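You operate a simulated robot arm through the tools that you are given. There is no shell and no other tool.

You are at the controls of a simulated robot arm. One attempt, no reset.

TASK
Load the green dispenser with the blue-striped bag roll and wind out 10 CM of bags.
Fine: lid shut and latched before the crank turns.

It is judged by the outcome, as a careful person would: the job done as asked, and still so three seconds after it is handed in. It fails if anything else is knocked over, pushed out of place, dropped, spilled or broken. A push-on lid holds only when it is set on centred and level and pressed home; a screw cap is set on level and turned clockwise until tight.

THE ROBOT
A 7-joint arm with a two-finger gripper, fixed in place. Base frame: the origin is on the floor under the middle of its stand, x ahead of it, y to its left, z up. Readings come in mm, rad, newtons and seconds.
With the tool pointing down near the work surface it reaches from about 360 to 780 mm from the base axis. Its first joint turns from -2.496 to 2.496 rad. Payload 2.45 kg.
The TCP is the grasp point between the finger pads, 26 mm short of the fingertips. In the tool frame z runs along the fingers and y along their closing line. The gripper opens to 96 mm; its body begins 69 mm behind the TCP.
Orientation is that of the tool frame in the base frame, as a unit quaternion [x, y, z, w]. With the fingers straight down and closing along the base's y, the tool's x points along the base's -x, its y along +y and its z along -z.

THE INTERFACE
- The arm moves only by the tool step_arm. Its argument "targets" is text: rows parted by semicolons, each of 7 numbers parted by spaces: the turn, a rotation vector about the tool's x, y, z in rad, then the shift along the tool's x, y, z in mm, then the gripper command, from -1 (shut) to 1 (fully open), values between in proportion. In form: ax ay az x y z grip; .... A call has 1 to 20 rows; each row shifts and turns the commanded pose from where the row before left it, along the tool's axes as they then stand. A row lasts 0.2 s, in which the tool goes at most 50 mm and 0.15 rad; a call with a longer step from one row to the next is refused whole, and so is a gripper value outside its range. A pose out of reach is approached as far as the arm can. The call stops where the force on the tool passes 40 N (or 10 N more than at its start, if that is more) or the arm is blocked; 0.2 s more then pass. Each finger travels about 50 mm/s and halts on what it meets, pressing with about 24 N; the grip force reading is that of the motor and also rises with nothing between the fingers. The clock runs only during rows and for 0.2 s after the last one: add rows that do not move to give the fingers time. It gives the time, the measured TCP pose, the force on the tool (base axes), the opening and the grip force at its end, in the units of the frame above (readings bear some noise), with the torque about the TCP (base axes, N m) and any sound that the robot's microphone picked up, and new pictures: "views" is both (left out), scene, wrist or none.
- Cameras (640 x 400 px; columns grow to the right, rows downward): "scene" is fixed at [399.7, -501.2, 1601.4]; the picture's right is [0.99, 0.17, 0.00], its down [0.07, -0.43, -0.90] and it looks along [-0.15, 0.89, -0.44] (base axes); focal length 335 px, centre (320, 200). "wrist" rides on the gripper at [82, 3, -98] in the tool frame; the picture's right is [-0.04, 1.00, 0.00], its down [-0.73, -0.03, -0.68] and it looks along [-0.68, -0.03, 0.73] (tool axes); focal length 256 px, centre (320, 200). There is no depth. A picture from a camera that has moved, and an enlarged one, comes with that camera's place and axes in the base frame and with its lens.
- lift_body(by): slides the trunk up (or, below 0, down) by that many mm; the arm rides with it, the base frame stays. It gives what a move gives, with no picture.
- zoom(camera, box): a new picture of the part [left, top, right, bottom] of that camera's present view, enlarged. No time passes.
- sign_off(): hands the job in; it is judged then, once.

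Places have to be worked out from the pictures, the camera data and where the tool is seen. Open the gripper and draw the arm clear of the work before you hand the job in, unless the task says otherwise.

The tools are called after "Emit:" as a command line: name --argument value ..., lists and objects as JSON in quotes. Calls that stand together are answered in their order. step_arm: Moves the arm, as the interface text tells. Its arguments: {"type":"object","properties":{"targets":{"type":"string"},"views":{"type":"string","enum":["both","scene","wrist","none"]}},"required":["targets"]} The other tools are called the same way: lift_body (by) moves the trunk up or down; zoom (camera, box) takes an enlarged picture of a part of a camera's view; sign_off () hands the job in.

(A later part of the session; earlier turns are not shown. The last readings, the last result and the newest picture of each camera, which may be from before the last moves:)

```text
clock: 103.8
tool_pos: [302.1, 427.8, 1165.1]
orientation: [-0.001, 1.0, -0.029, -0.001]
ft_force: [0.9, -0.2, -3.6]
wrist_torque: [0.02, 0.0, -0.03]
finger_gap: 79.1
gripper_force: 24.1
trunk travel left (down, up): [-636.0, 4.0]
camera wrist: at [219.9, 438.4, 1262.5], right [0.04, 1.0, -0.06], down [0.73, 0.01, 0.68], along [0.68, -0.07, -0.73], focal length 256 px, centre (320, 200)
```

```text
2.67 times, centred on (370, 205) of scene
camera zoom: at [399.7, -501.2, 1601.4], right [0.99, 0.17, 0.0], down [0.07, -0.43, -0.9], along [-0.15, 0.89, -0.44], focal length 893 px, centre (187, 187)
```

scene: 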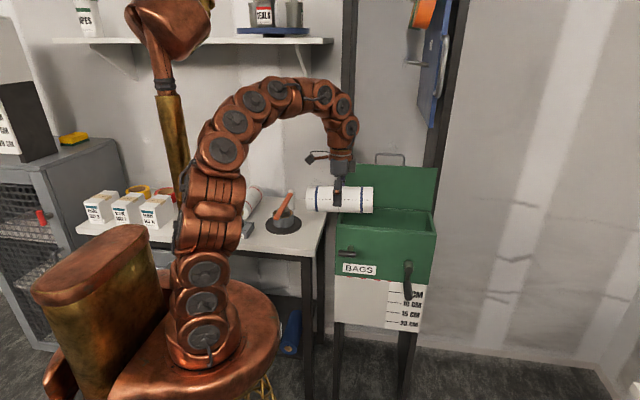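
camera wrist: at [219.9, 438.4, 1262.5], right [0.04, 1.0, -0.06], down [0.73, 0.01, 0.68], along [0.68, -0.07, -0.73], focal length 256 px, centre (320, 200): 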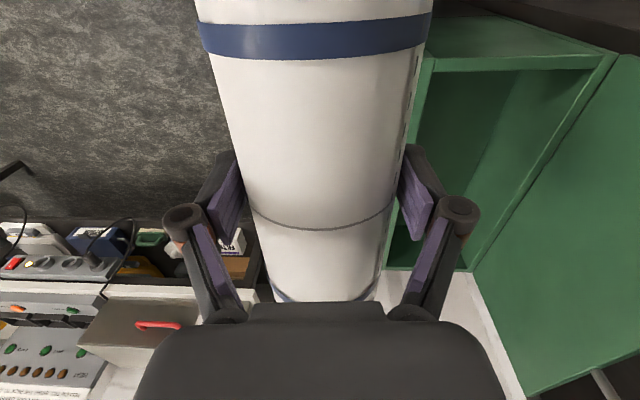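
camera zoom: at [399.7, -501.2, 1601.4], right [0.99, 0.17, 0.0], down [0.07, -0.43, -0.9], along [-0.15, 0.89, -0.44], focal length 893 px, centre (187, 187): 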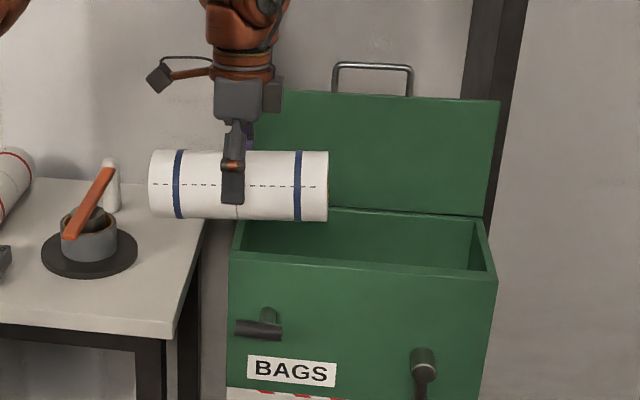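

The roll is centred in the grip, with its -x end about 3° low. I'll level it, then move over the dispenser opening at (420, 585).

Emit:
step_arm --targets "0 0.057 0 0 0 0 -0.5;-0.058 0 0 0 0 0 -0.5;0 0 0 -29.5 13 3 -0.5;0 0 0 -29.5 13 3 -0.5;0 0 0 -29.5 13 3 -0.5;0 0 0 -29.5 13 3 -0.5;0 0 0 0 26 0 -0.5;0 0 0 0 26 0 -0.5;0 0 0 0 26 0 -0.5;0 0 0 0 26 0 -0.5;0 0 0 0 0 0 -0.5" --views "both"

Emit:
zoom --camera "scene" --box '[310, 120, 460, 260]'

```text
clock: 106.2
tool_pos: [411.6, 561.0, 1136.0]
orientation: [0.001, 1.0, 0.001, -0.029]
ft_force: [-0.3, 0.1, -3.1]
wrist_torque: [-0.01, 0.04, -0.04]
finger_gap: 79.0
gripper_force: 23.6
out of reach, approached as far as the arm can: row 9, 10
trunk travel left (down, up): [-636.0, 4.0]
camera wrist: at [336.1, 565.3, 1238.1], right [0.04, 1.0, 0.0], down [0.77, -0.03, 0.64], along [0.64, -0.03, -0.77], focal length 256 px, centre (320, 200)
```

scene: 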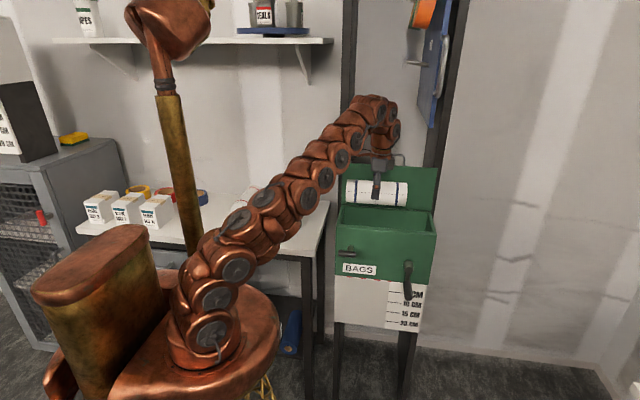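
wrist: 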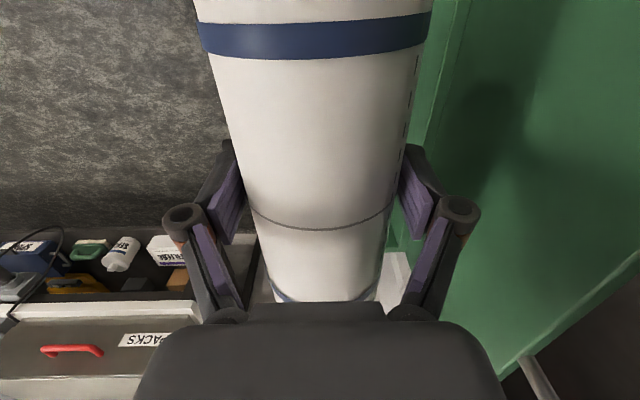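

```text
2.86 times, centred on (385, 190) of scene
camera zoom: at [399.7, -501.2, 1601.4], right [0.99, 0.17, 0.0], down [0.07, -0.43, -0.9], along [-0.15, 0.89, -0.44], focal length 957 px, centre (134, 229)
```

zoom: 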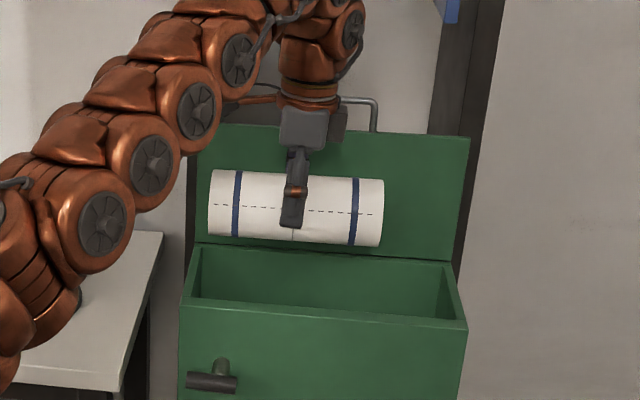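

The roll is level. Reach is limited at this height, so I'll lower to z≈1080 (still above the rim), then move +y over the opening.

Emit:
step_arm --targets "0 0 0 -3.9 0 18.5 -0.5;0 0 0 -3.9 0 18.5 -0.5;0 0 0 -3.9 0 18.5 -0.5;0 0 0 0 12 0 -0.5;0 0 0 0 12 0 -0.5;0 0 0 0 0 0 -0.5" --views "both"

Emit:
zoom --camera "scene" --box '[310, 120, 460, 260]'

```text
clock: 107.6
tool_pos: [420.8, 585.9, 1075.8]
orientation: [0.001, 1.0, 0.0, -0.028]
ft_force: [-1.8, 0.6, -3.0]
wrist_torque: [-0.04, -0.01, 0.01]
finger_gap: 78.8
gripper_force: 24.3
trunk travel left (down, up): [-636.0, 4.0]
camera wrist: at [345.1, 589.7, 1178.6], right [0.04, 1.0, 0.0], down [0.77, -0.03, 0.64], along [0.64, -0.03, -0.77], focal length 256 px, centre (320, 200)
```

scene: 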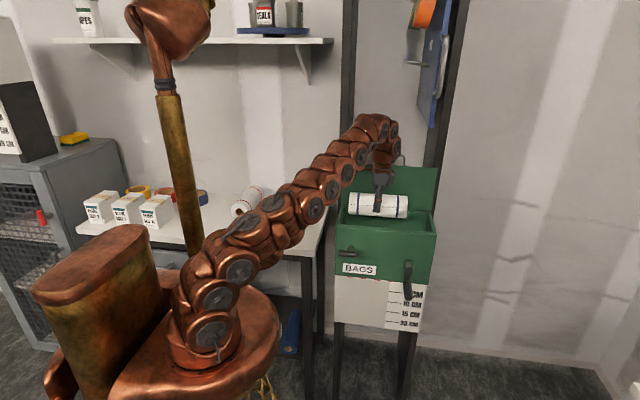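
wrist: 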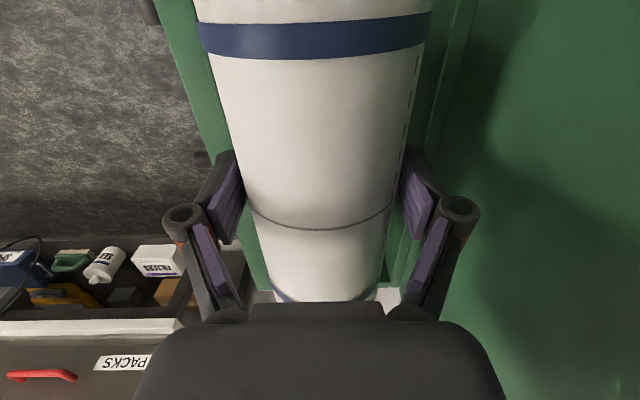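

```text
2.86 times, centred on (385, 190) of scene
camera zoom: at [399.7, -501.2, 1601.4], right [0.99, 0.17, 0.0], down [0.07, -0.43, -0.9], along [-0.15, 0.89, -0.44], focal length 957 px, centre (134, 229)
```

zoom: 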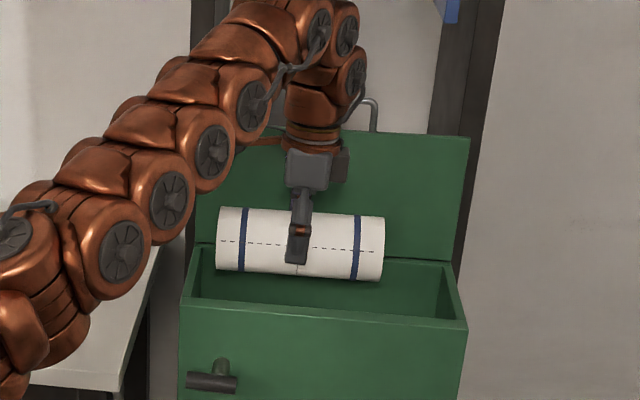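

I'll centre at y≈594 between the box walls, then lower with small steps.

Emit:
step_arm --targets "0 0 0 0 8 0 -0.5;0 0 0 -1.1 0 18 -0.5;0 0 0 -1.1 0 18 -0.5;0 0 0 -1.1 0 18 -0.5;0 0 0 -1.1 0 18 -0.5;0 0 0 0 0 0 -0.5" --views "both"

Emit:
zoom --camera "scene" --box '[310, 150, 450, 280]'

```text
clock: 109.0
tool_pos: [420.3, 591.9, 1004.5]
orientation: [0.001, 1.0, 0.0, -0.029]
ft_force: [-0.2, -0.4, -3.1]
wrist_torque: [0.0, 0.02, -0.05]
finger_gap: 78.6
gripper_force: 23.9
trunk travel left (down, up): [-636.0, 4.0]
camera wrist: at [344.5, 596.5, 1107.9], right [0.04, 1.0, 0.0], down [0.77, -0.03, 0.64], along [0.64, -0.03, -0.77], focal length 256 px, centre (320, 200)
```

scene: 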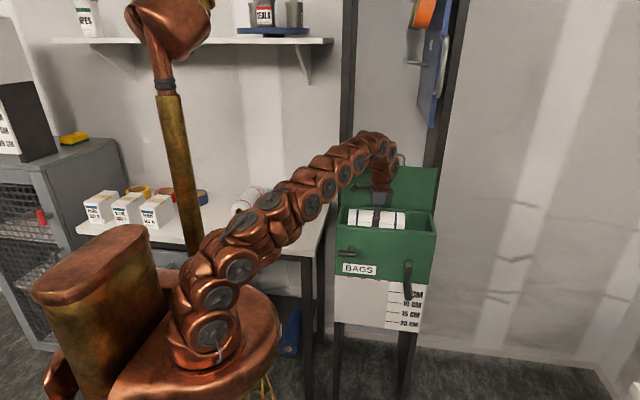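
wrist: 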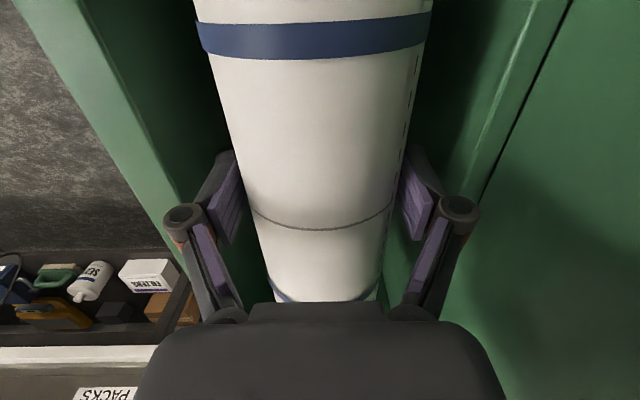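

```text
3.08 times, centred on (380, 215) of scene
camera zoom: at [399.7, -501.2, 1601.4], right [0.99, 0.17, 0.0], down [0.07, -0.43, -0.9], along [-0.15, 0.89, -0.44], focal length 1031 px, centre (135, 154)
```

zoom: 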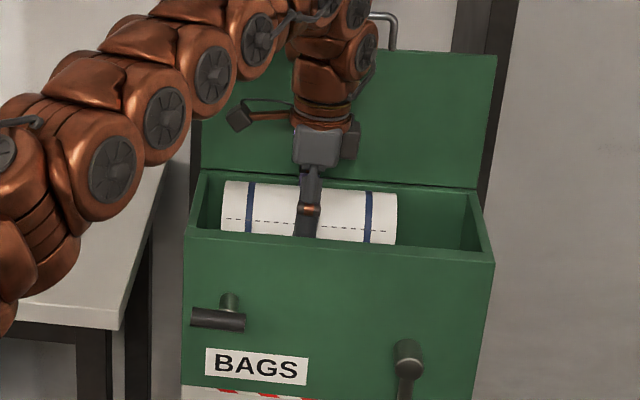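

The roll is going in cleanly. Lowering the rest of the way, slowing near the floor.

Emit:
step_arm --targets "0 0 0 -0.7 0 12 -0.5;0 0 0 -0.7 0 12 -0.5;0 0 0 -0.5 0 9 -0.5;0 0 0 0 0 0 -0.5" --views "wrist"

Emit:
step_arm --targets "0 0 0 0 0 3 -0.5;0 0 0 0 0 3 -0.5;0 0 0 0 0 0 -0.5" --views "none"

```text
clock: 110.0
tool_pos: [421.0, 593.7, 972.8]
orientation: [0.001, 1.0, 0.001, -0.028]
ft_force: [-0.8, -0.1, -2.9]
wrist_torque: [-0.04, 0.02, -0.01]
finger_gap: 78.8
gripper_force: 23.9
trunk travel left (down, up): [-636.0, 4.0]
camera wrist: at [345.3, 597.4, 1074.3], right [0.04, 1.0, 0.0], down [0.77, -0.03, 0.64], along [0.64, -0.03, -0.77], focal length 256 px, centre (320, 200)
```

wrist: 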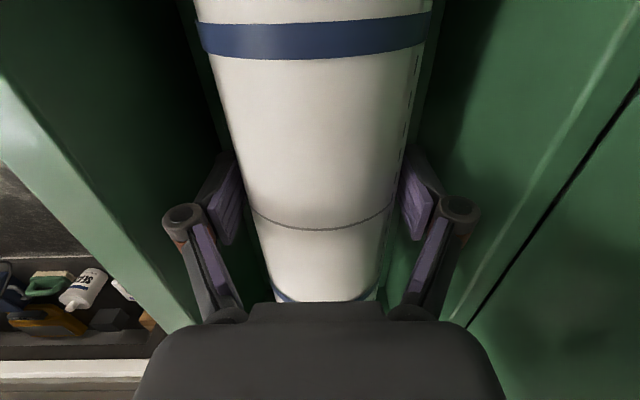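

```text
clock: 110.8
tool_pos: [421.9, 591.4, 964.9]
orientation: [-0.001, 1.0, 0.001, -0.028]
ft_force: [0.1, 0.6, 0.7]
wrist_torque: [0.03, 0.33, -0.12]
finger_gap: 78.7
gripper_force: 23.9
trunk travel left (down, up): [-636.0, 4.0]
```

The roll's weight is now on the box floor. I'll open just enough to release it, then raise straight up.

Emit:
step_arm --targets "0 0 0 0 1.5 0 0.68;0 0 0 0 0 0 0.74;0 0 0 0 0 0 0.76;0 0 0 0 0 0 0.76" --views "both"

Emit:
zoom --camera "scene" --box '[310, 150, 450, 280]'

```text
clock: 111.8
tool_pos: [421.4, 593.4, 966.5]
orientation: [0.001, 1.0, 0.0, -0.028]
ft_force: [-0.1, -0.2, 1.2]
wrist_torque: [-0.02, -0.02, -0.01]
finger_gap: 84.6
gripper_force: 0.0
trunk travel left (down, up): [-636.0, 4.0]
camera wrist: at [345.8, 598.1, 1068.7], right [0.04, 1.0, 0.0], down [0.77, -0.03, 0.64], along [0.64, -0.03, -0.77], focal length 256 px, centre (320, 200)
```

scene: 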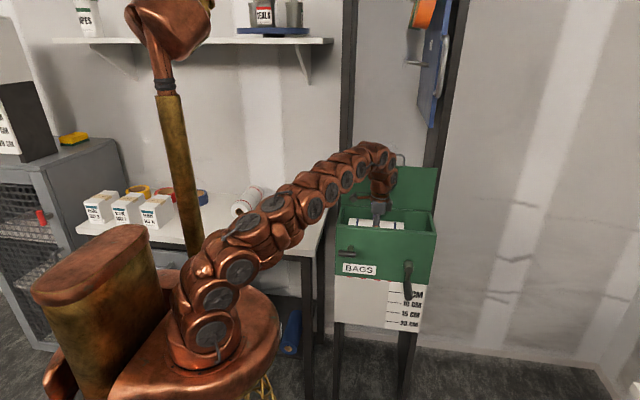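
wrist: 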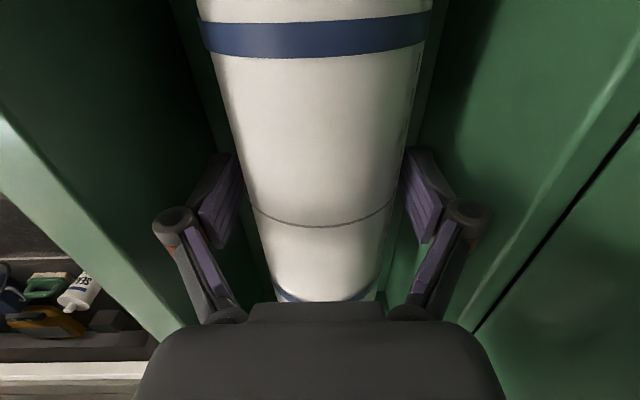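

```text
3.08 times, centred on (380, 215) of scene
camera zoom: at [399.7, -501.2, 1601.4], right [0.99, 0.17, 0.0], down [0.07, -0.43, -0.9], along [-0.15, 0.89, -0.44], focal length 1031 px, centre (135, 154)
```

zoom: 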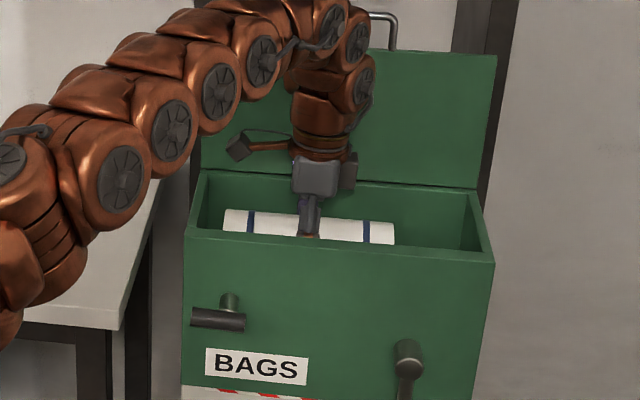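

Released. Raising straight up out of the box, then I'll look inside.

Emit:
step_arm --targets "0 0 0 0.5 0 -10 0.76;0 0 0 1.2 0 -22 0.76;0 0 0 1.2 0 -22 0.76;0 0 0 1.2 0 -22 0.76;0 0 0 1.2 0 -22 0.76;0 0 0 0 -25 -8 0.76;0 0 0 0 -25 -8 0.76;0 0 0 0 -25 -8 0.76;0 0 0 0 -25 -8 0.76;0 0 0 0 0 0 0.76" --views "both"

Emit:
zoom --camera "scene" --box '[310, 150, 450, 280]'

Emit:
zoom --camera "wrist" --box '[320, 0, 640, 260]'

```text
clock: 114.0
tool_pos: [420.5, 493.6, 1096.5]
orientation: [0.0, 1.0, 0.001, -0.028]
ft_force: [0.5, -0.9, 0.0]
wrist_torque: [0.05, -0.01, -0.03]
finger_gap: 84.5
gripper_force: 0.0
trunk travel left (down, up): [-636.0, 4.0]
camera wrist: at [345.3, 498.4, 1199.5], right [0.04, 1.0, 0.0], down [0.77, -0.03, 0.64], along [0.64, -0.03, -0.77], focal length 256 px, centre (320, 200)
```

scene: 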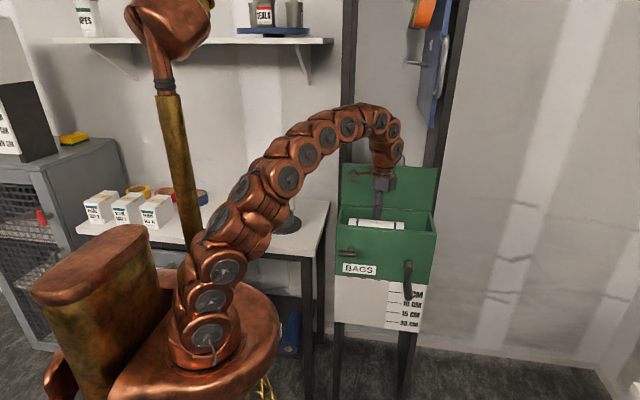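
wrist: 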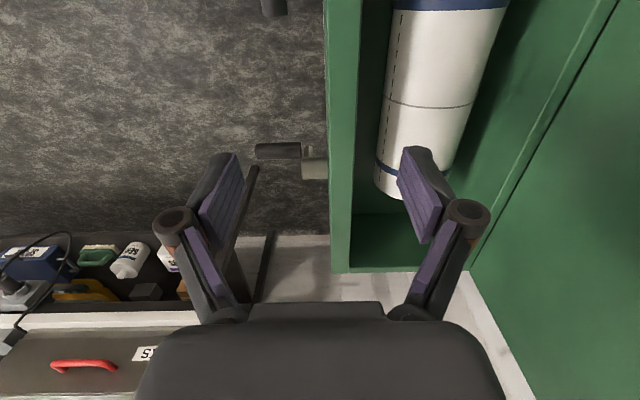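

```text
3.08 times, centred on (380, 215) of scene
camera zoom: at [399.7, -501.2, 1601.4], right [0.99, 0.17, 0.0], down [0.07, -0.43, -0.9], along [-0.15, 0.89, -0.44], focal length 1031 px, centre (135, 154)
```

zoom: 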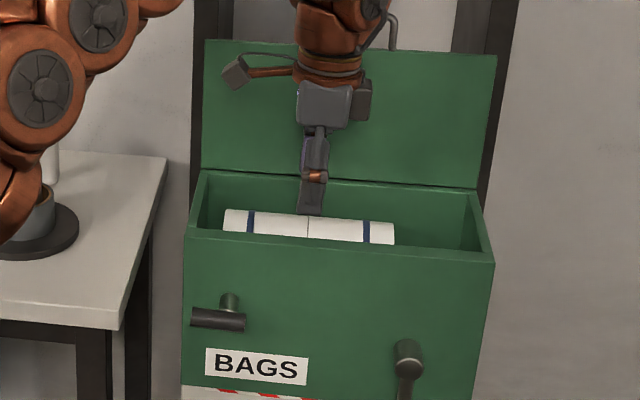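

```text
1.54 times, centred on (480, 130) of wrist
camera zoom: at [345.3, 498.4, 1199.5], right [0.04, 1.0, 0.0], down [0.77, -0.03, 0.64], along [0.64, -0.03, -0.77], focal length 394 px, centre (74, 308)
```

zoom: 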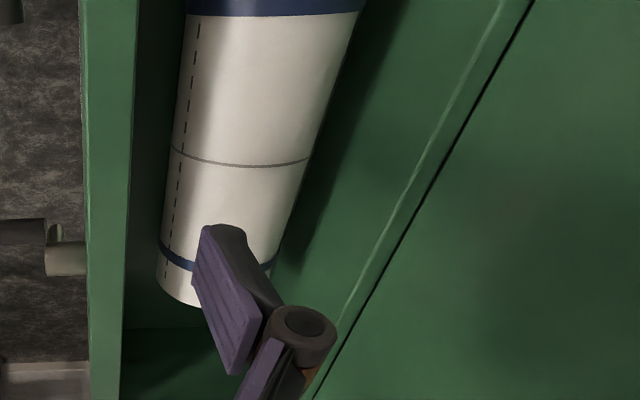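

The blue-striped roll lies along x inside the box. Next I'll close the lid: reorient to the forward-pitched pose and go to the handle (bar at about (458, 684, 1218)).

Emit:
step_arm --targets "0 -0.057 0 0 0 0 0;-0.15 0 0 0 0 0 -0.3;-0.15 0 0 0 0 0 -0.3;-0.15 0 0 0 0 0 -0.3;-0.15 0 0 0 0 0 -0.3;-0.15 0 0 0 0 0 -0.3;-0.15 0 0 0 0 0 -0.3;-0.147 0 0 0 0 0 -0.3;0 0 0 -6.4 33.5 0 -0.3;0 0 0 -6.4 33.5 0 -0.3;0 0 0 -6.4 33.5 0 -0.3;0 0 0 -6.4 33.5 0 -0.3;0 0 0 -6.4 33.5 0 -0.3;0 0 0 -6.4 33.5 0 -0.3;0 0 0 0 0 0 -0.3" --views "both"

```text
clock: 117.2
tool_pos: [464.6, 597.4, 1270.9]
orientation: [-0.001, 0.866, 0.5, 0.0]
ft_force: [-0.6, -0.7, 0.0]
wrist_torque: [0.0, -0.01, 0.02]
finger_gap: 33.6
gripper_force: 0.1
trunk travel left (down, up): [-636.0, 4.0]
camera wrist: at [382.2, 514.3, 1321.9], right [0.04, 0.5, 0.87], down [0.73, -0.6, 0.31], along [0.68, 0.62, -0.39], focal length 256 px, centre (320, 200)
```

scene: 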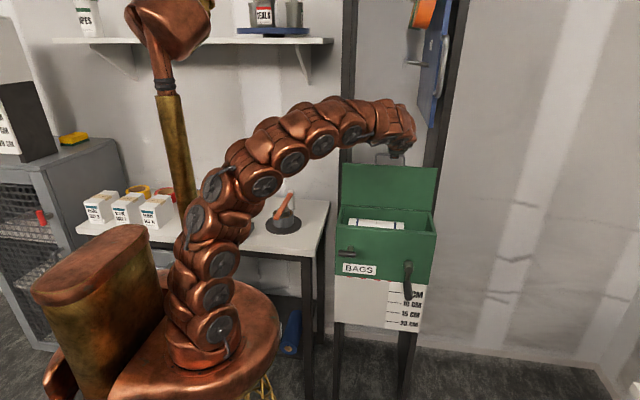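
wrist: 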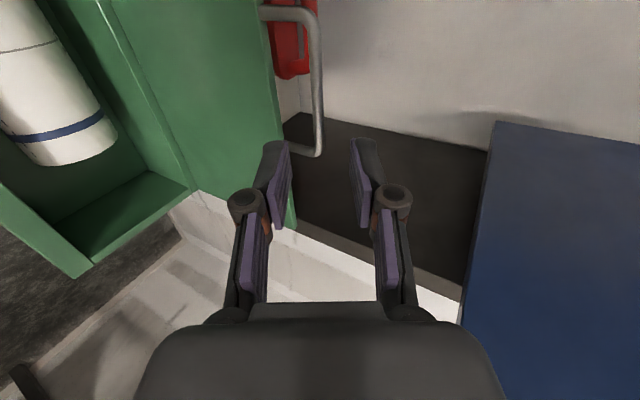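

The bar lines up about 100 mm ahead. Advancing onto it.

Emit:
step_arm --targets "0 0 0 3 -0.7 25 -0.3;0 0 0 3 -0.7 25 -0.3;0 0 0 0 0 24 -0.3;0 0 0 0 0 0 -0.3" --views "wrist"

Emit:
zoom --camera "wrist" --box '[220, 40, 420, 240]'

```text
clock: 118.2
tool_pos: [455.4, 659.5, 1233.2]
orientation: [0.0, 0.866, 0.5, 0.001]
ft_force: [0.0, 0.4, 0.3]
wrist_torque: [0.03, 0.04, 0.03]
finger_gap: 33.6
gripper_force: 0.1
trunk travel left (down, up): [-636.0, 4.0]
camera wrist: at [373.9, 577.4, 1283.9], right [0.04, 0.5, 0.87], down [0.73, -0.6, 0.31], along [0.68, 0.62, -0.39], focal length 256 px, centre (320, 200)
```

wrist: 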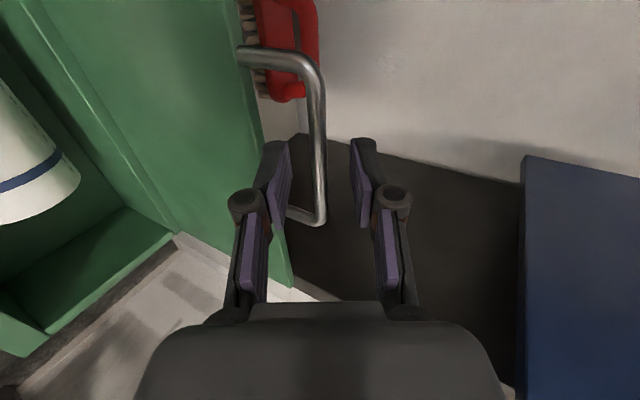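

```text
2.00 times, centred on (320, 140) of wrist
camera zoom: at [373.9, 577.4, 1283.9], right [0.04, 0.5, 0.87], down [0.73, -0.6, 0.31], along [0.68, 0.62, -0.39], focal length 512 px, centre (320, 320)
```

zoom: 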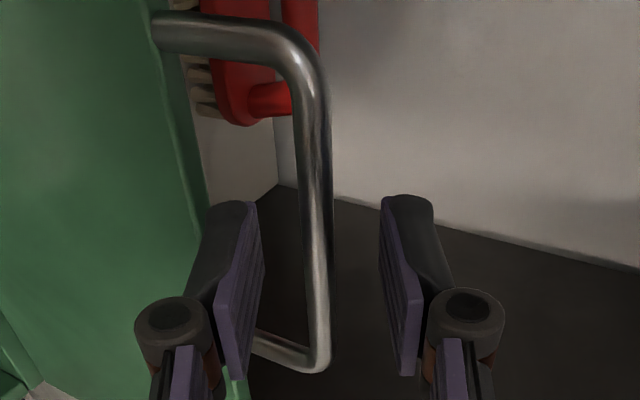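

Aligned. Advancing the last ~28 mm and closing on the bar.

Emit:
step_arm --targets "0 0 0 0 0 15 -0.3;0 0 0 0 0 13 -0.3;0 0 0 0 0 0 -0.3;0 0 0 0 0 0 -1;0 0 0 0 0 0 -1;0 0 0 0 0 0 -1" --views "wrist"

```text
clock: 119.6
tool_pos: [455.9, 683.0, 1219.7]
orientation: [0.001, 0.866, 0.5, 0.0]
ft_force: [-0.4, -0.5, -0.3]
wrist_torque: [0.02, -0.01, 0.0]
finger_gap: 7.1
gripper_force: 34.9
trunk travel left (down, up): [-636.0, 4.0]
camera wrist: at [374.4, 600.9, 1270.0], right [0.04, 0.5, 0.87], down [0.73, -0.6, 0.31], along [0.68, 0.62, -0.39], focal length 256 px, centre (320, 200)
```

wrist: 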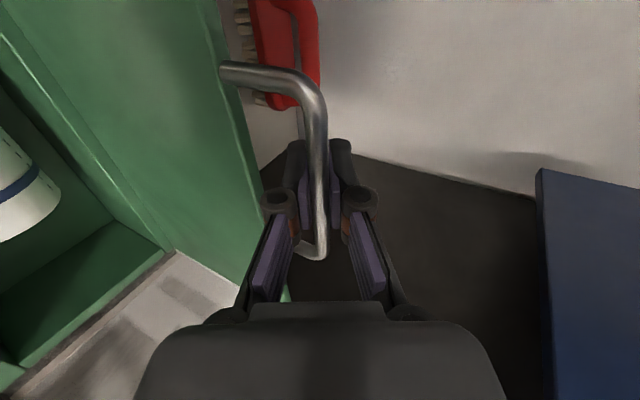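

Gripped. Closing the lid along the reverse arc, first stage.

Emit:
step_arm --targets "0 0 0 0 -7.4 -12.7 -1;0 0 0 0 -8.3 -12.2 -1;0 0 0 0 -9.1 -11.5 -1;0 0 0 0 -9.9 -10.9 -1;0 0 0 0 -10.6 -10.2 -1;0 0 0 0 -11.3 -9.4 -1;0 0 0 0 0 0 -1" --views "scene"

```text
clock: 121.2
tool_pos: [456.3, 595.3, 1201.3]
orientation: [0.0, 0.866, 0.5, 0.001]
ft_force: [2.7, 1.7, -3.3]
wrist_torque: [0.09, -0.29, -0.44]
finger_gap: 8.2
gripper_force: 35.1
trunk travel left (down, up): [-636.0, 4.0]
```

scene: 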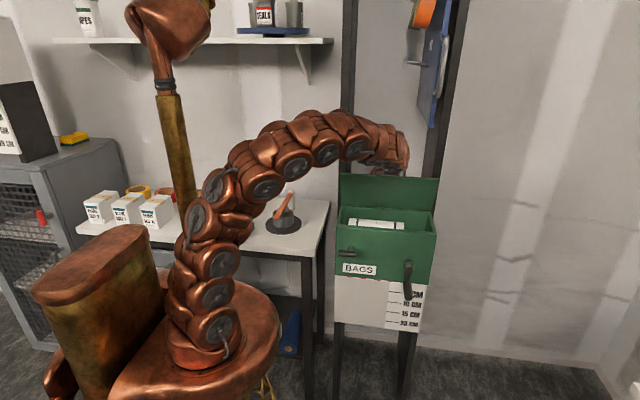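

Forces are tiny, so the arc fits. Continuing to close.

Emit:
step_arm --targets "0 0 0 0 -11.9 -8.6 -1;0 0 0 0 -12.5 -7.7 -1;0 0 0 0 -13 -6.8 -1;0 0 0 0 -13.5 -5.9 -1;0 0 0 0 -13.8 -4.9 -1;0 0 0 0 -14.2 -4 -1;0 0 0 0 0 0 -1" --views "scene"

```text
clock: 122.8
tool_pos: [456.5, 524.6, 1154.5]
orientation: [-0.001, 0.866, 0.499, -0.001]
ft_force: [-8.3, 6.9, -6.2]
wrist_torque: [-0.02, 0.25, 0.38]
finger_gap: 7.2
gripper_force: 34.8
trunk travel left (down, up): [-636.0, 4.0]
```

scene: 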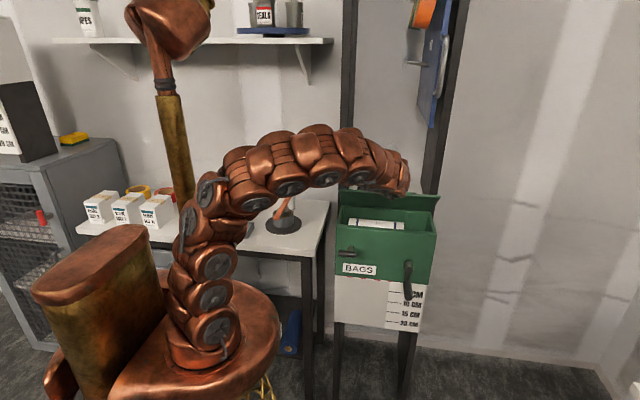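

Emit:
step_arm --targets "0 0 0 0 -14.4 -2.6 -1;0 0 0 0 -14.6 -1.7 -1;0 0 0 0 -14.7 -0.7 -1;0 0 0 0 -14.7 0.2 -1;0 0 0 0 -14.7 1.1 -1;0 0 0 0 -14.5 2.1 -1;0 0 0 0 0 0 -1" --views "scene"

```text
clock: 124.4
tool_pos: [456.1, 477.1, 1079.6]
orientation: [0.0, 0.866, 0.501, 0.001]
ft_force: [5.0, -5.9, 0.9]
wrist_torque: [0.0, 0.07, 0.23]
finger_gap: 7.2
gripper_force: 35.5
trunk travel left (down, up): [-636.0, 4.0]
```

scene: 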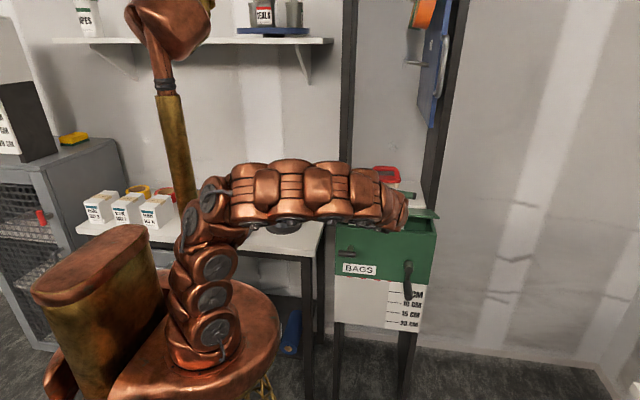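

Emit:
step_arm --targets "0 0 0 0 -14.4 3.2 -1;0 0 0 0 -14.1 4.2 -1;0 0 0 0 -13.8 5.1 -1;0 0 0 0 -13.4 6.1 -1;0 0 0 0 -6.5 3.5 -1;0 0 0 0 0 0 -1" --views "both"

Emit:
zoom --camera "wrist" --box '[220, 0, 480, 300]'

```text
clock: 125.8
tool_pos: [455.6, 466.1, 1013.6]
orientation: [0.0, 0.866, 0.5, 0.001]
ft_force: [-1.7, -17.0, -0.9]
wrist_torque: [0.14, -0.04, -0.06]
finger_gap: 7.8
gripper_force: 35.4
trunk travel left (down, up): [-636.0, 4.0]
camera wrist: at [374.3, 383.8, 1065.4], right [0.04, 0.5, 0.87], down [0.73, -0.6, 0.31], along [0.68, 0.62, -0.39], focal length 256 px, centre (320, 200)
```

scene: 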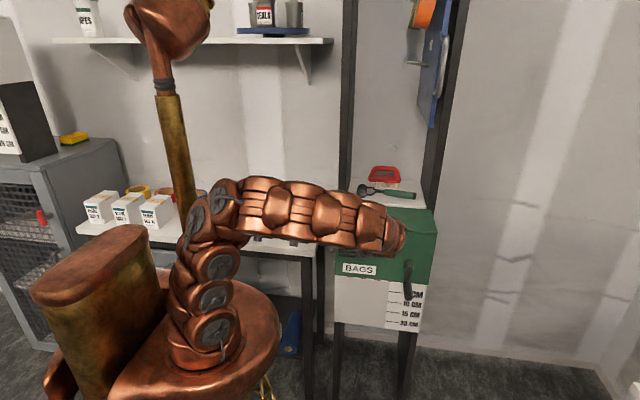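
wrist: 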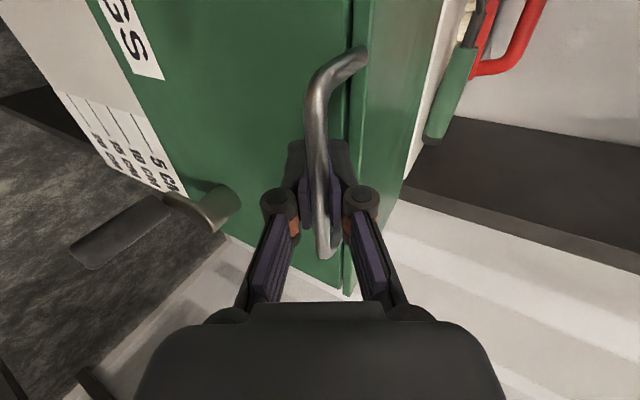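

```text
1.33 times, centred on (350, 150) of wrist
camera zoom: at [374.3, 383.8, 1065.4], right [0.04, 0.5, 0.87], down [0.73, -0.6, 0.31], along [0.68, 0.62, -0.39], focal length 341 px, centre (280, 267)
```

zoom: 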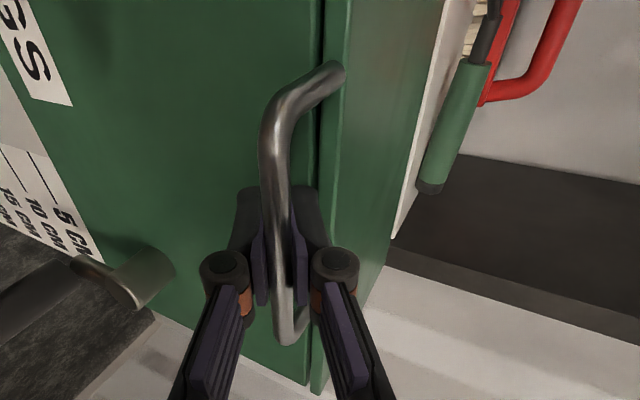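

Lid nearly shut (TCP z 1013.6 vs ~1012 when closed). Pressing it down the last few millimetres.

Emit:
step_arm --targets "0 0 0 0 -2.3 0.2 -1;0 0 0 0 -2.3 0.2 -1;0 0 0 0 -1.5 0.3 -1;0 0 0 0 0 0 -1" --views "wrist"

Emit:
zoom --camera "wrist" --box '[220, 0, 480, 300]'

```text
clock: 126.6
tool_pos: [454.5, 465.3, 1011.1]
orientation: [0.001, 0.865, 0.503, 0.0]
ft_force: [8.6, 18.9, 11.3]
wrist_torque: [-0.16, 0.2, 0.49]
finger_gap: 7.3
gripper_force: 35.6
trunk travel left (down, up): [-636.0, 4.0]
stopped in row 4: the force on the tool passed its limit at 46 N (the readings are from after the stop); the commanded pose is now the measured one
camera wrist: at [374.1, 383.1, 1062.1], right [0.04, 0.5, 0.87], down [0.73, -0.61, 0.31], along [0.68, 0.62, -0.39], focal length 256 px, centre (320, 200)
```

wrist: 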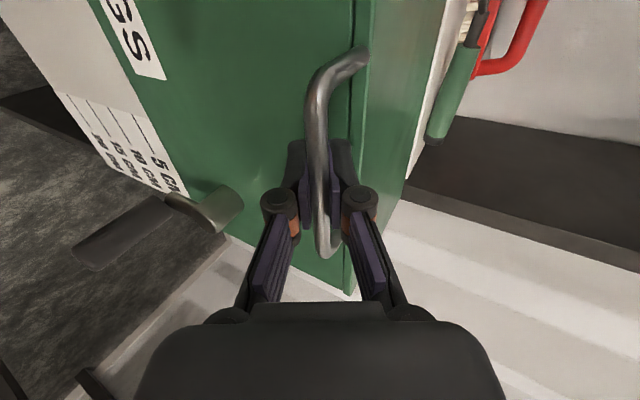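

```text
1.33 times, centred on (350, 150) of wrist
camera zoom: at [374.1, 383.1, 1062.1], right [0.04, 0.5, 0.87], down [0.73, -0.61, 0.31], along [0.68, 0.62, -0.39], focal length 341 px, centre (280, 267)
```

zoom: 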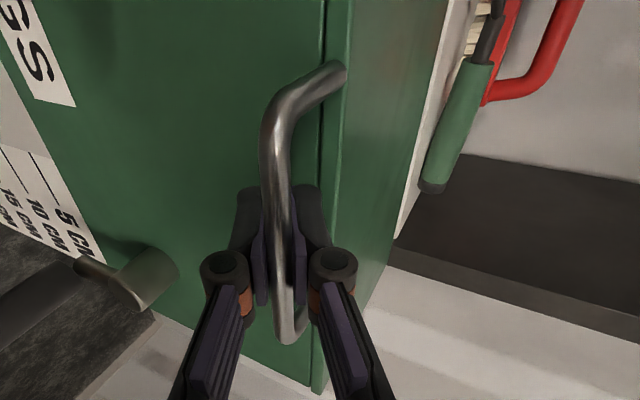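

The lid is fully seated (hard stop at 46 N, seam tight). Releasing the handle and moving to the latch T-bar to re-latch it.

Emit:
step_arm --targets "0 0 0 0 0.8 -0.5 -1;0 0 0 0 0 0 -0.3;0 0 0 0 0 0 -0.3;0 0 0 0 0 -25 -0.3;0 0 0 0 0 -25 -0.3;0 0 0 0 0 -25 -0.3;0 0 0 0 0 -25 -0.3;-0.15 0 0 0 0 0 -0.3;-0.15 0 0 0 0 0 -0.3;-0.15 0 0 0 0 0 -0.3;-0.0736 0 0 0 0 0 0;0 0 0 23.4 -26.2 -3.6 0;0 0 0 23.4 -26.2 -3.6 0;0 0 0 23.4 -26.2 -3.6 0;0 0 0 23.4 -26.2 -3.6 0;0 0 0 23.4 -26.2 -3.6 0;0 0 0 0 0 0 0" --views "both"

Emit:
zoom --camera "wrist" --box '[200, 40, 440, 240]'

```text
clock: 130.2
tool_pos: [341.0, 360.4, 929.9]
orientation: [0.001, 0.707, 0.708, 0.002]
ft_force: [0.0, 0.5, 0.3]
wrist_torque: [-0.01, 0.01, -0.01]
finger_gap: 47.8
gripper_force: 0.1
trunk travel left (down, up): [-636.0, 4.0]
camera wrist: at [258.8, 263.6, 932.6], right [0.04, 0.0, 1.0], down [0.73, -0.68, -0.03], along [0.68, 0.73, -0.02], focal length 256 px, centre (320, 200)
```

scene: 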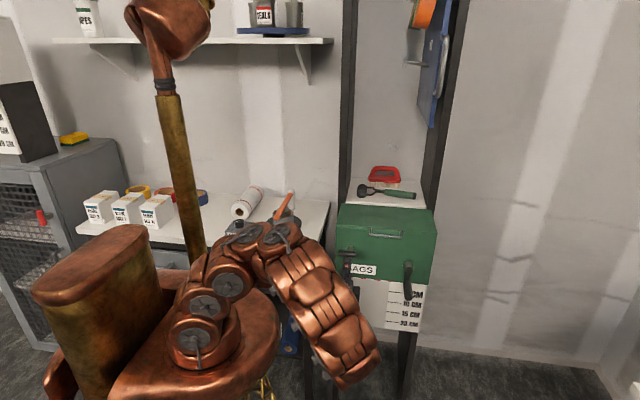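
wrist: 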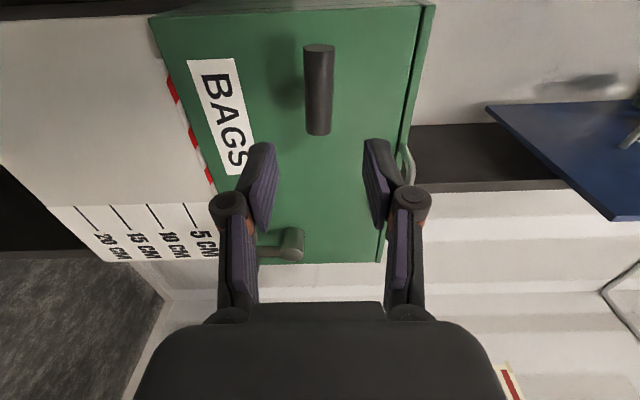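

```text
2.00 times, centred on (320, 140) of wrist
camera zoom: at [258.8, 263.6, 932.6], right [0.04, 0.0, 1.0], down [0.73, -0.68, -0.03], along [0.68, 0.73, -0.02], focal length 512 px, centre (320, 320)
```

zoom: 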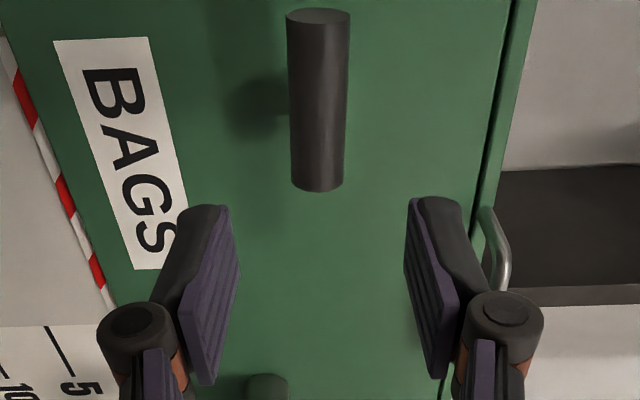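

The T-bar is horizontal as left; from the two orientations I compute its pivot at (339.8, 930.3). I'll grip it right at the pivot.

Emit:
step_arm --targets "0 0 0 1.2 0.3 25 0;0 0 0 0 0 25 0;0 0 0 0 0 25 0;0 0 0 0 0 17 0;0 0 0 0 0 0 0;0 0 0 0 0 0 -1;0 0 0 0 0 0 -1;0 0 0 0 0 0 -1" --views "wrist"

```text
clock: 132.0
tool_pos: [338.7, 454.2, 930.6]
orientation: [0.002, 0.707, 0.707, 0.001]
ft_force: [-1.6, -4.1, -19.4]
wrist_torque: [-0.39, 0.11, -0.06]
finger_gap: 21.8
gripper_force: 40.6
trunk travel left (down, up): [-636.0, 4.0]
camera wrist: at [257.9, 357.0, 932.6], right [0.04, 0.0, 1.0], down [0.73, -0.68, -0.03], along [0.68, 0.73, -0.03], focal length 256 px, centre (320, 200)
```

wrist: 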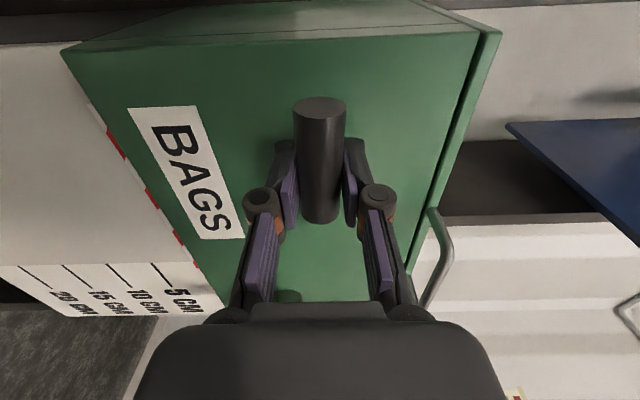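

Gripped. A small relax downward, then start turning clockwise (as seen from the front) back toward latched.

Emit:
step_arm --targets "0 0 0 0 -1.6 0 -1;0 0 0.1 0 0 0 -1;0 0 0.1 0 0 0 -1;0 0 0.1 0 0 0 -1;0 0 0 0 0 0 -1" --views "none"

```text
clock: 133.2
tool_pos: [338.9, 454.4, 930.2]
orientation: [0.107, 0.697, 0.701, -0.104]
ft_force: [16.7, 23.3, 5.4]
wrist_torque: [-0.28, 0.04, -0.65]
finger_gap: 21.6
gripper_force: 44.5
trunk travel left (down, up): [-636.0, 4.0]
```

Some side load is building, so I'll loosen to a cage and continue turning.

Emit:
step_arm --targets "0 0 0 0 0 0 -0.46;0 0 0 0 0 0 -0.46;0 0 0.1 0 0 0 -0.46;0 0 0.1 0 0 0 -0.46;0 0 0.1 0 0 0 -0.46;0 0 0.1 0 0 0 -0.46;0 0 0.1 0 0 0 -0.46;0 0 0 0 0 0 -0.46" --views "wrist"

```text
clock: 135.0
tool_pos: [338.7, 451.6, 928.3]
orientation: [0.276, 0.649, 0.653, -0.275]
ft_force: [3.3, 2.6, 6.2]
wrist_torque: [0.06, -0.14, 0.05]
finger_gap: 30.1
gripper_force: 3.1
trunk travel left (down, up): [-636.0, 4.0]
camera wrist: at [283.5, 354.8, 988.7], right [0.74, -0.01, 0.67], down [0.49, -0.68, -0.55], along [0.46, 0.73, -0.5], focal length 256 px, centre (320, 200)
```

wrist: 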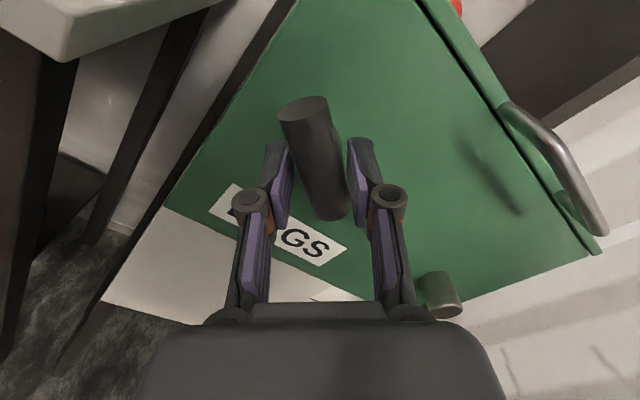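

The bar lags in the loose cage; I'll tighten to align it, then continue.

Emit:
step_arm --targets "0 0 0 0 0 0 -0.7;0 0 0 0 0 0 -1;0 0 0 0 0 0 -1;0 0 0.1 0 0 0 -1;0 0 0.1 0 0 0 -1;0 0 0 0 0 0 -1" --views "wrist"

```text
clock: 136.4
tool_pos: [340.3, 452.5, 928.8]
orientation: [0.34, 0.618, 0.623, -0.338]
ft_force: [36.5, -2.8, 7.1]
wrist_torque: [-0.57, 0.02, -0.95]
finger_gap: 21.7
gripper_force: 45.2
trunk travel left (down, up): [-636.0, 4.0]
camera wrist: at [298.6, 354.4, 998.2], right [0.86, -0.01, 0.5], down [0.36, -0.68, -0.64], along [0.35, 0.73, -0.58], focal length 256 px, centre (320, 200)
```

wrist: 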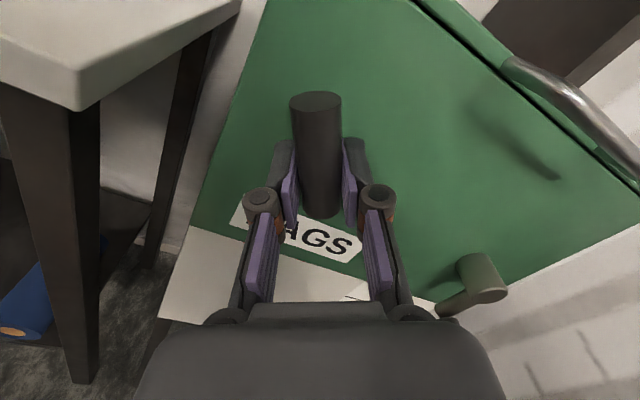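

Aligned at ~57°, with the bar pushing the tool toward +x, so the pivot is ~3 mm further. I'll relieve that and keep turning.

Emit:
step_arm --targets "0 0 0 -0.5 2.8 0 -1;0 0 0.1 0 0.3 0 -1;0 0 0.1 0 0.3 0 -1;0 0 0 0 0 0 -1" --views "none"

```text
clock: 137.4
tool_pos: [339.7, 452.1, 929.7]
orientation: [0.4, 0.583, 0.584, -0.4]
ft_force: [7.5, -28.4, -26.3]
wrist_torque: [-0.68, -0.01, -0.15]
finger_gap: 21.9
gripper_force: 44.8
trunk travel left (down, up): [-636.0, 4.0]
```

Relieving the stored load by loosening and re-gripping, then continuing.

Emit:
step_arm --targets "0 0 0 0 0 0 -0.46;0 0 0 0 0 0 -0.46;0 0 0 -1 0 1 -0.7;0 0 0 0 0 0 -1;0 0 0 0 0 0 -1;0 0 0.1 0 0 0 -1;0 0 0.1 0 0 0 -1;0 0 0 0 0 0 -1" --views "wrist"

```text
clock: 139.2
tool_pos: [339.4, 453.1, 930.9]
orientation: [0.454, 0.539, 0.543, -0.456]
ft_force: [-20.2, -4.7, 13.2]
wrist_torque: [0.41, 0.02, 0.51]
finger_gap: 21.7
gripper_force: 45.0
trunk travel left (down, up): [-636.0, 4.0]
camera wrist: at [328.8, 355.8, 1011.0], right [0.99, 0.0, 0.13], down [0.1, -0.67, -0.73], along [0.09, 0.74, -0.67], focal length 256 px, centre (320, 200)
```

wrist: 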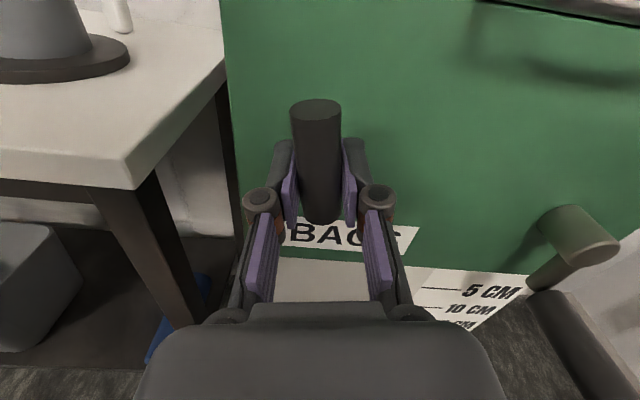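

About 80° turned; 10° to go. A small correction, then finish to vertical, stopping at the latch stop.

Emit:
step_arm --targets "0 0 0 0 -1.5 0 -1;0 0 0.09 0 0 0 -1;0 0 0.085 0 0 0 -1;0 0 0 0 0 0 -1" --views "wrist"

```text
clock: 140.2
tool_pos: [339.6, 452.9, 931.5]
orientation: [0.5, 0.496, 0.502, -0.502]
ft_force: [-3.2, 12.2, 32.6]
wrist_torque: [0.82, 0.03, 0.2]
finger_gap: 21.4
gripper_force: 44.9
trunk travel left (down, up): [-636.0, 4.0]
camera wrist: at [343.1, 355.6, 1011.3], right [1.0, 0.0, -0.04], down [-0.03, -0.67, -0.74], along [-0.03, 0.74, -0.67], focal length 256 px, centre (320, 200)
```

wrist: 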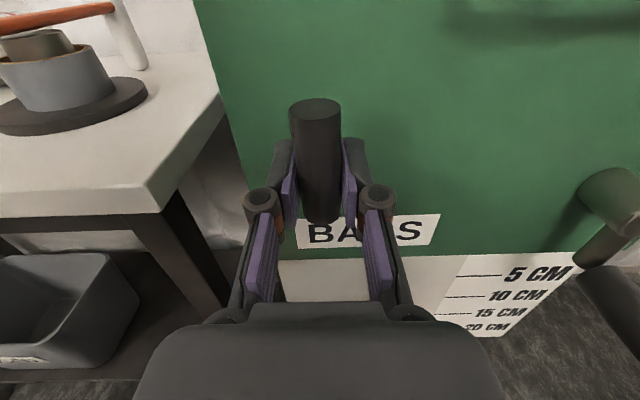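

Tool is back to exact vertical orientation. I'll relieve the load, then test a few hundredths further to confirm the latch is at its stop.

Emit:
step_arm --targets "0 0 0 0 0 0 -0.46;0 0 0 0 0 0 -0.46;0 0 0 0 0 0 -1;0 0 0 0 0 0 -1;0 0 0 0 0 0 -1;0 0 0.05 0 0 0 -1;0 0 0 0 0 0 -1" --views "none"

```text
clock: 141.8
tool_pos: [339.8, 453.2, 927.9]
orientation: [-0.513, -0.485, -0.488, 0.514]
ft_force: [-1.0, -5.8, -10.7]
wrist_torque: [-0.57, -1.15, 0.38]
finger_gap: 21.8
gripper_force: 44.6
trunk travel left (down, up): [-636.0, 4.0]
```

Torque rises to 1.15 N·m at +0.05 rad, so the latch is at its stop, vertical as it was originally. Releasing and backing off to inspect the crank and seam.

Emit:
step_arm --targets "0 0 -0.05 0 0 0 -1;0 0 0 0 0 0 0;0 0 0 0 0 0 0;0 0 0 0 0 -25 0;0 0 0 0 0 -25 0;0 0 0 0 0 -25 0;0 0 0 0 0 -25 0;0 0 0 25 25 -20 0;0 0 0 25 25 -20 0;0 0 0 25 25 -20 0;0 0 0 10 25 -10 0;0 0 0 0 0 0 0" --views "both"

Emit:
zoom --camera "wrist" --box '[200, 40, 460, 260]'

Emit:
zoom --camera "scene" --box '[330, 195, 440, 335]'

```text
clock: 144.4
tool_pos: [441.3, 284.0, 1012.7]
orientation: [-0.501, -0.497, -0.501, 0.501]
ft_force: [0.0, 0.3, -0.3]
wrist_torque: [-0.04, -0.01, 0.02]
finger_gap: 48.2
gripper_force: 0.0
trunk travel left (down, up): [-636.0, 4.0]
camera wrist: at [444.6, 186.2, 1093.1], right [1.0, 0.0, -0.04], down [-0.03, -0.68, -0.74], along [-0.03, 0.74, -0.68], focal length 256 px, centre (320, 200)
```

scene: 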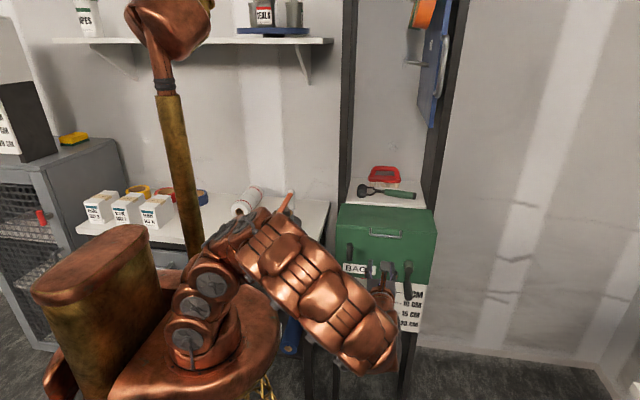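
wrist: 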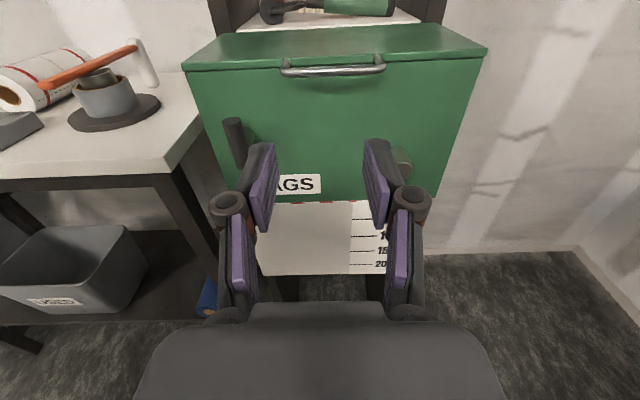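

```text
1.82 times, centred on (330, 150) of wrist
camera zoom: at [444.6, 186.2, 1093.1], right [1.0, 0.0, -0.04], down [-0.03, -0.68, -0.74], along [-0.03, 0.74, -0.68], focal length 465 px, centre (302, 291)
```

zoom: 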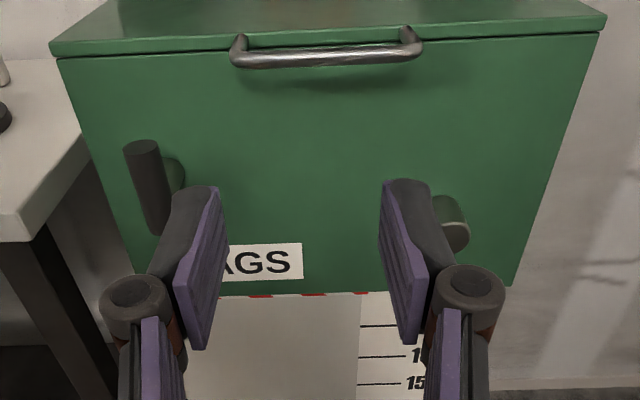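

```text
2.86 times, centred on (385, 265) of scene
camera zoom: at [399.7, -501.2, 1601.4], right [0.99, 0.17, 0.0], down [0.07, -0.43, -0.9], along [-0.15, 0.89, -0.44], focal length 957 px, centre (134, 14)
```

zoom: 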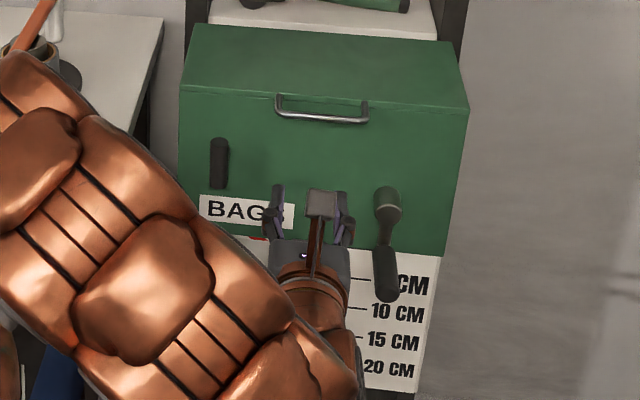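

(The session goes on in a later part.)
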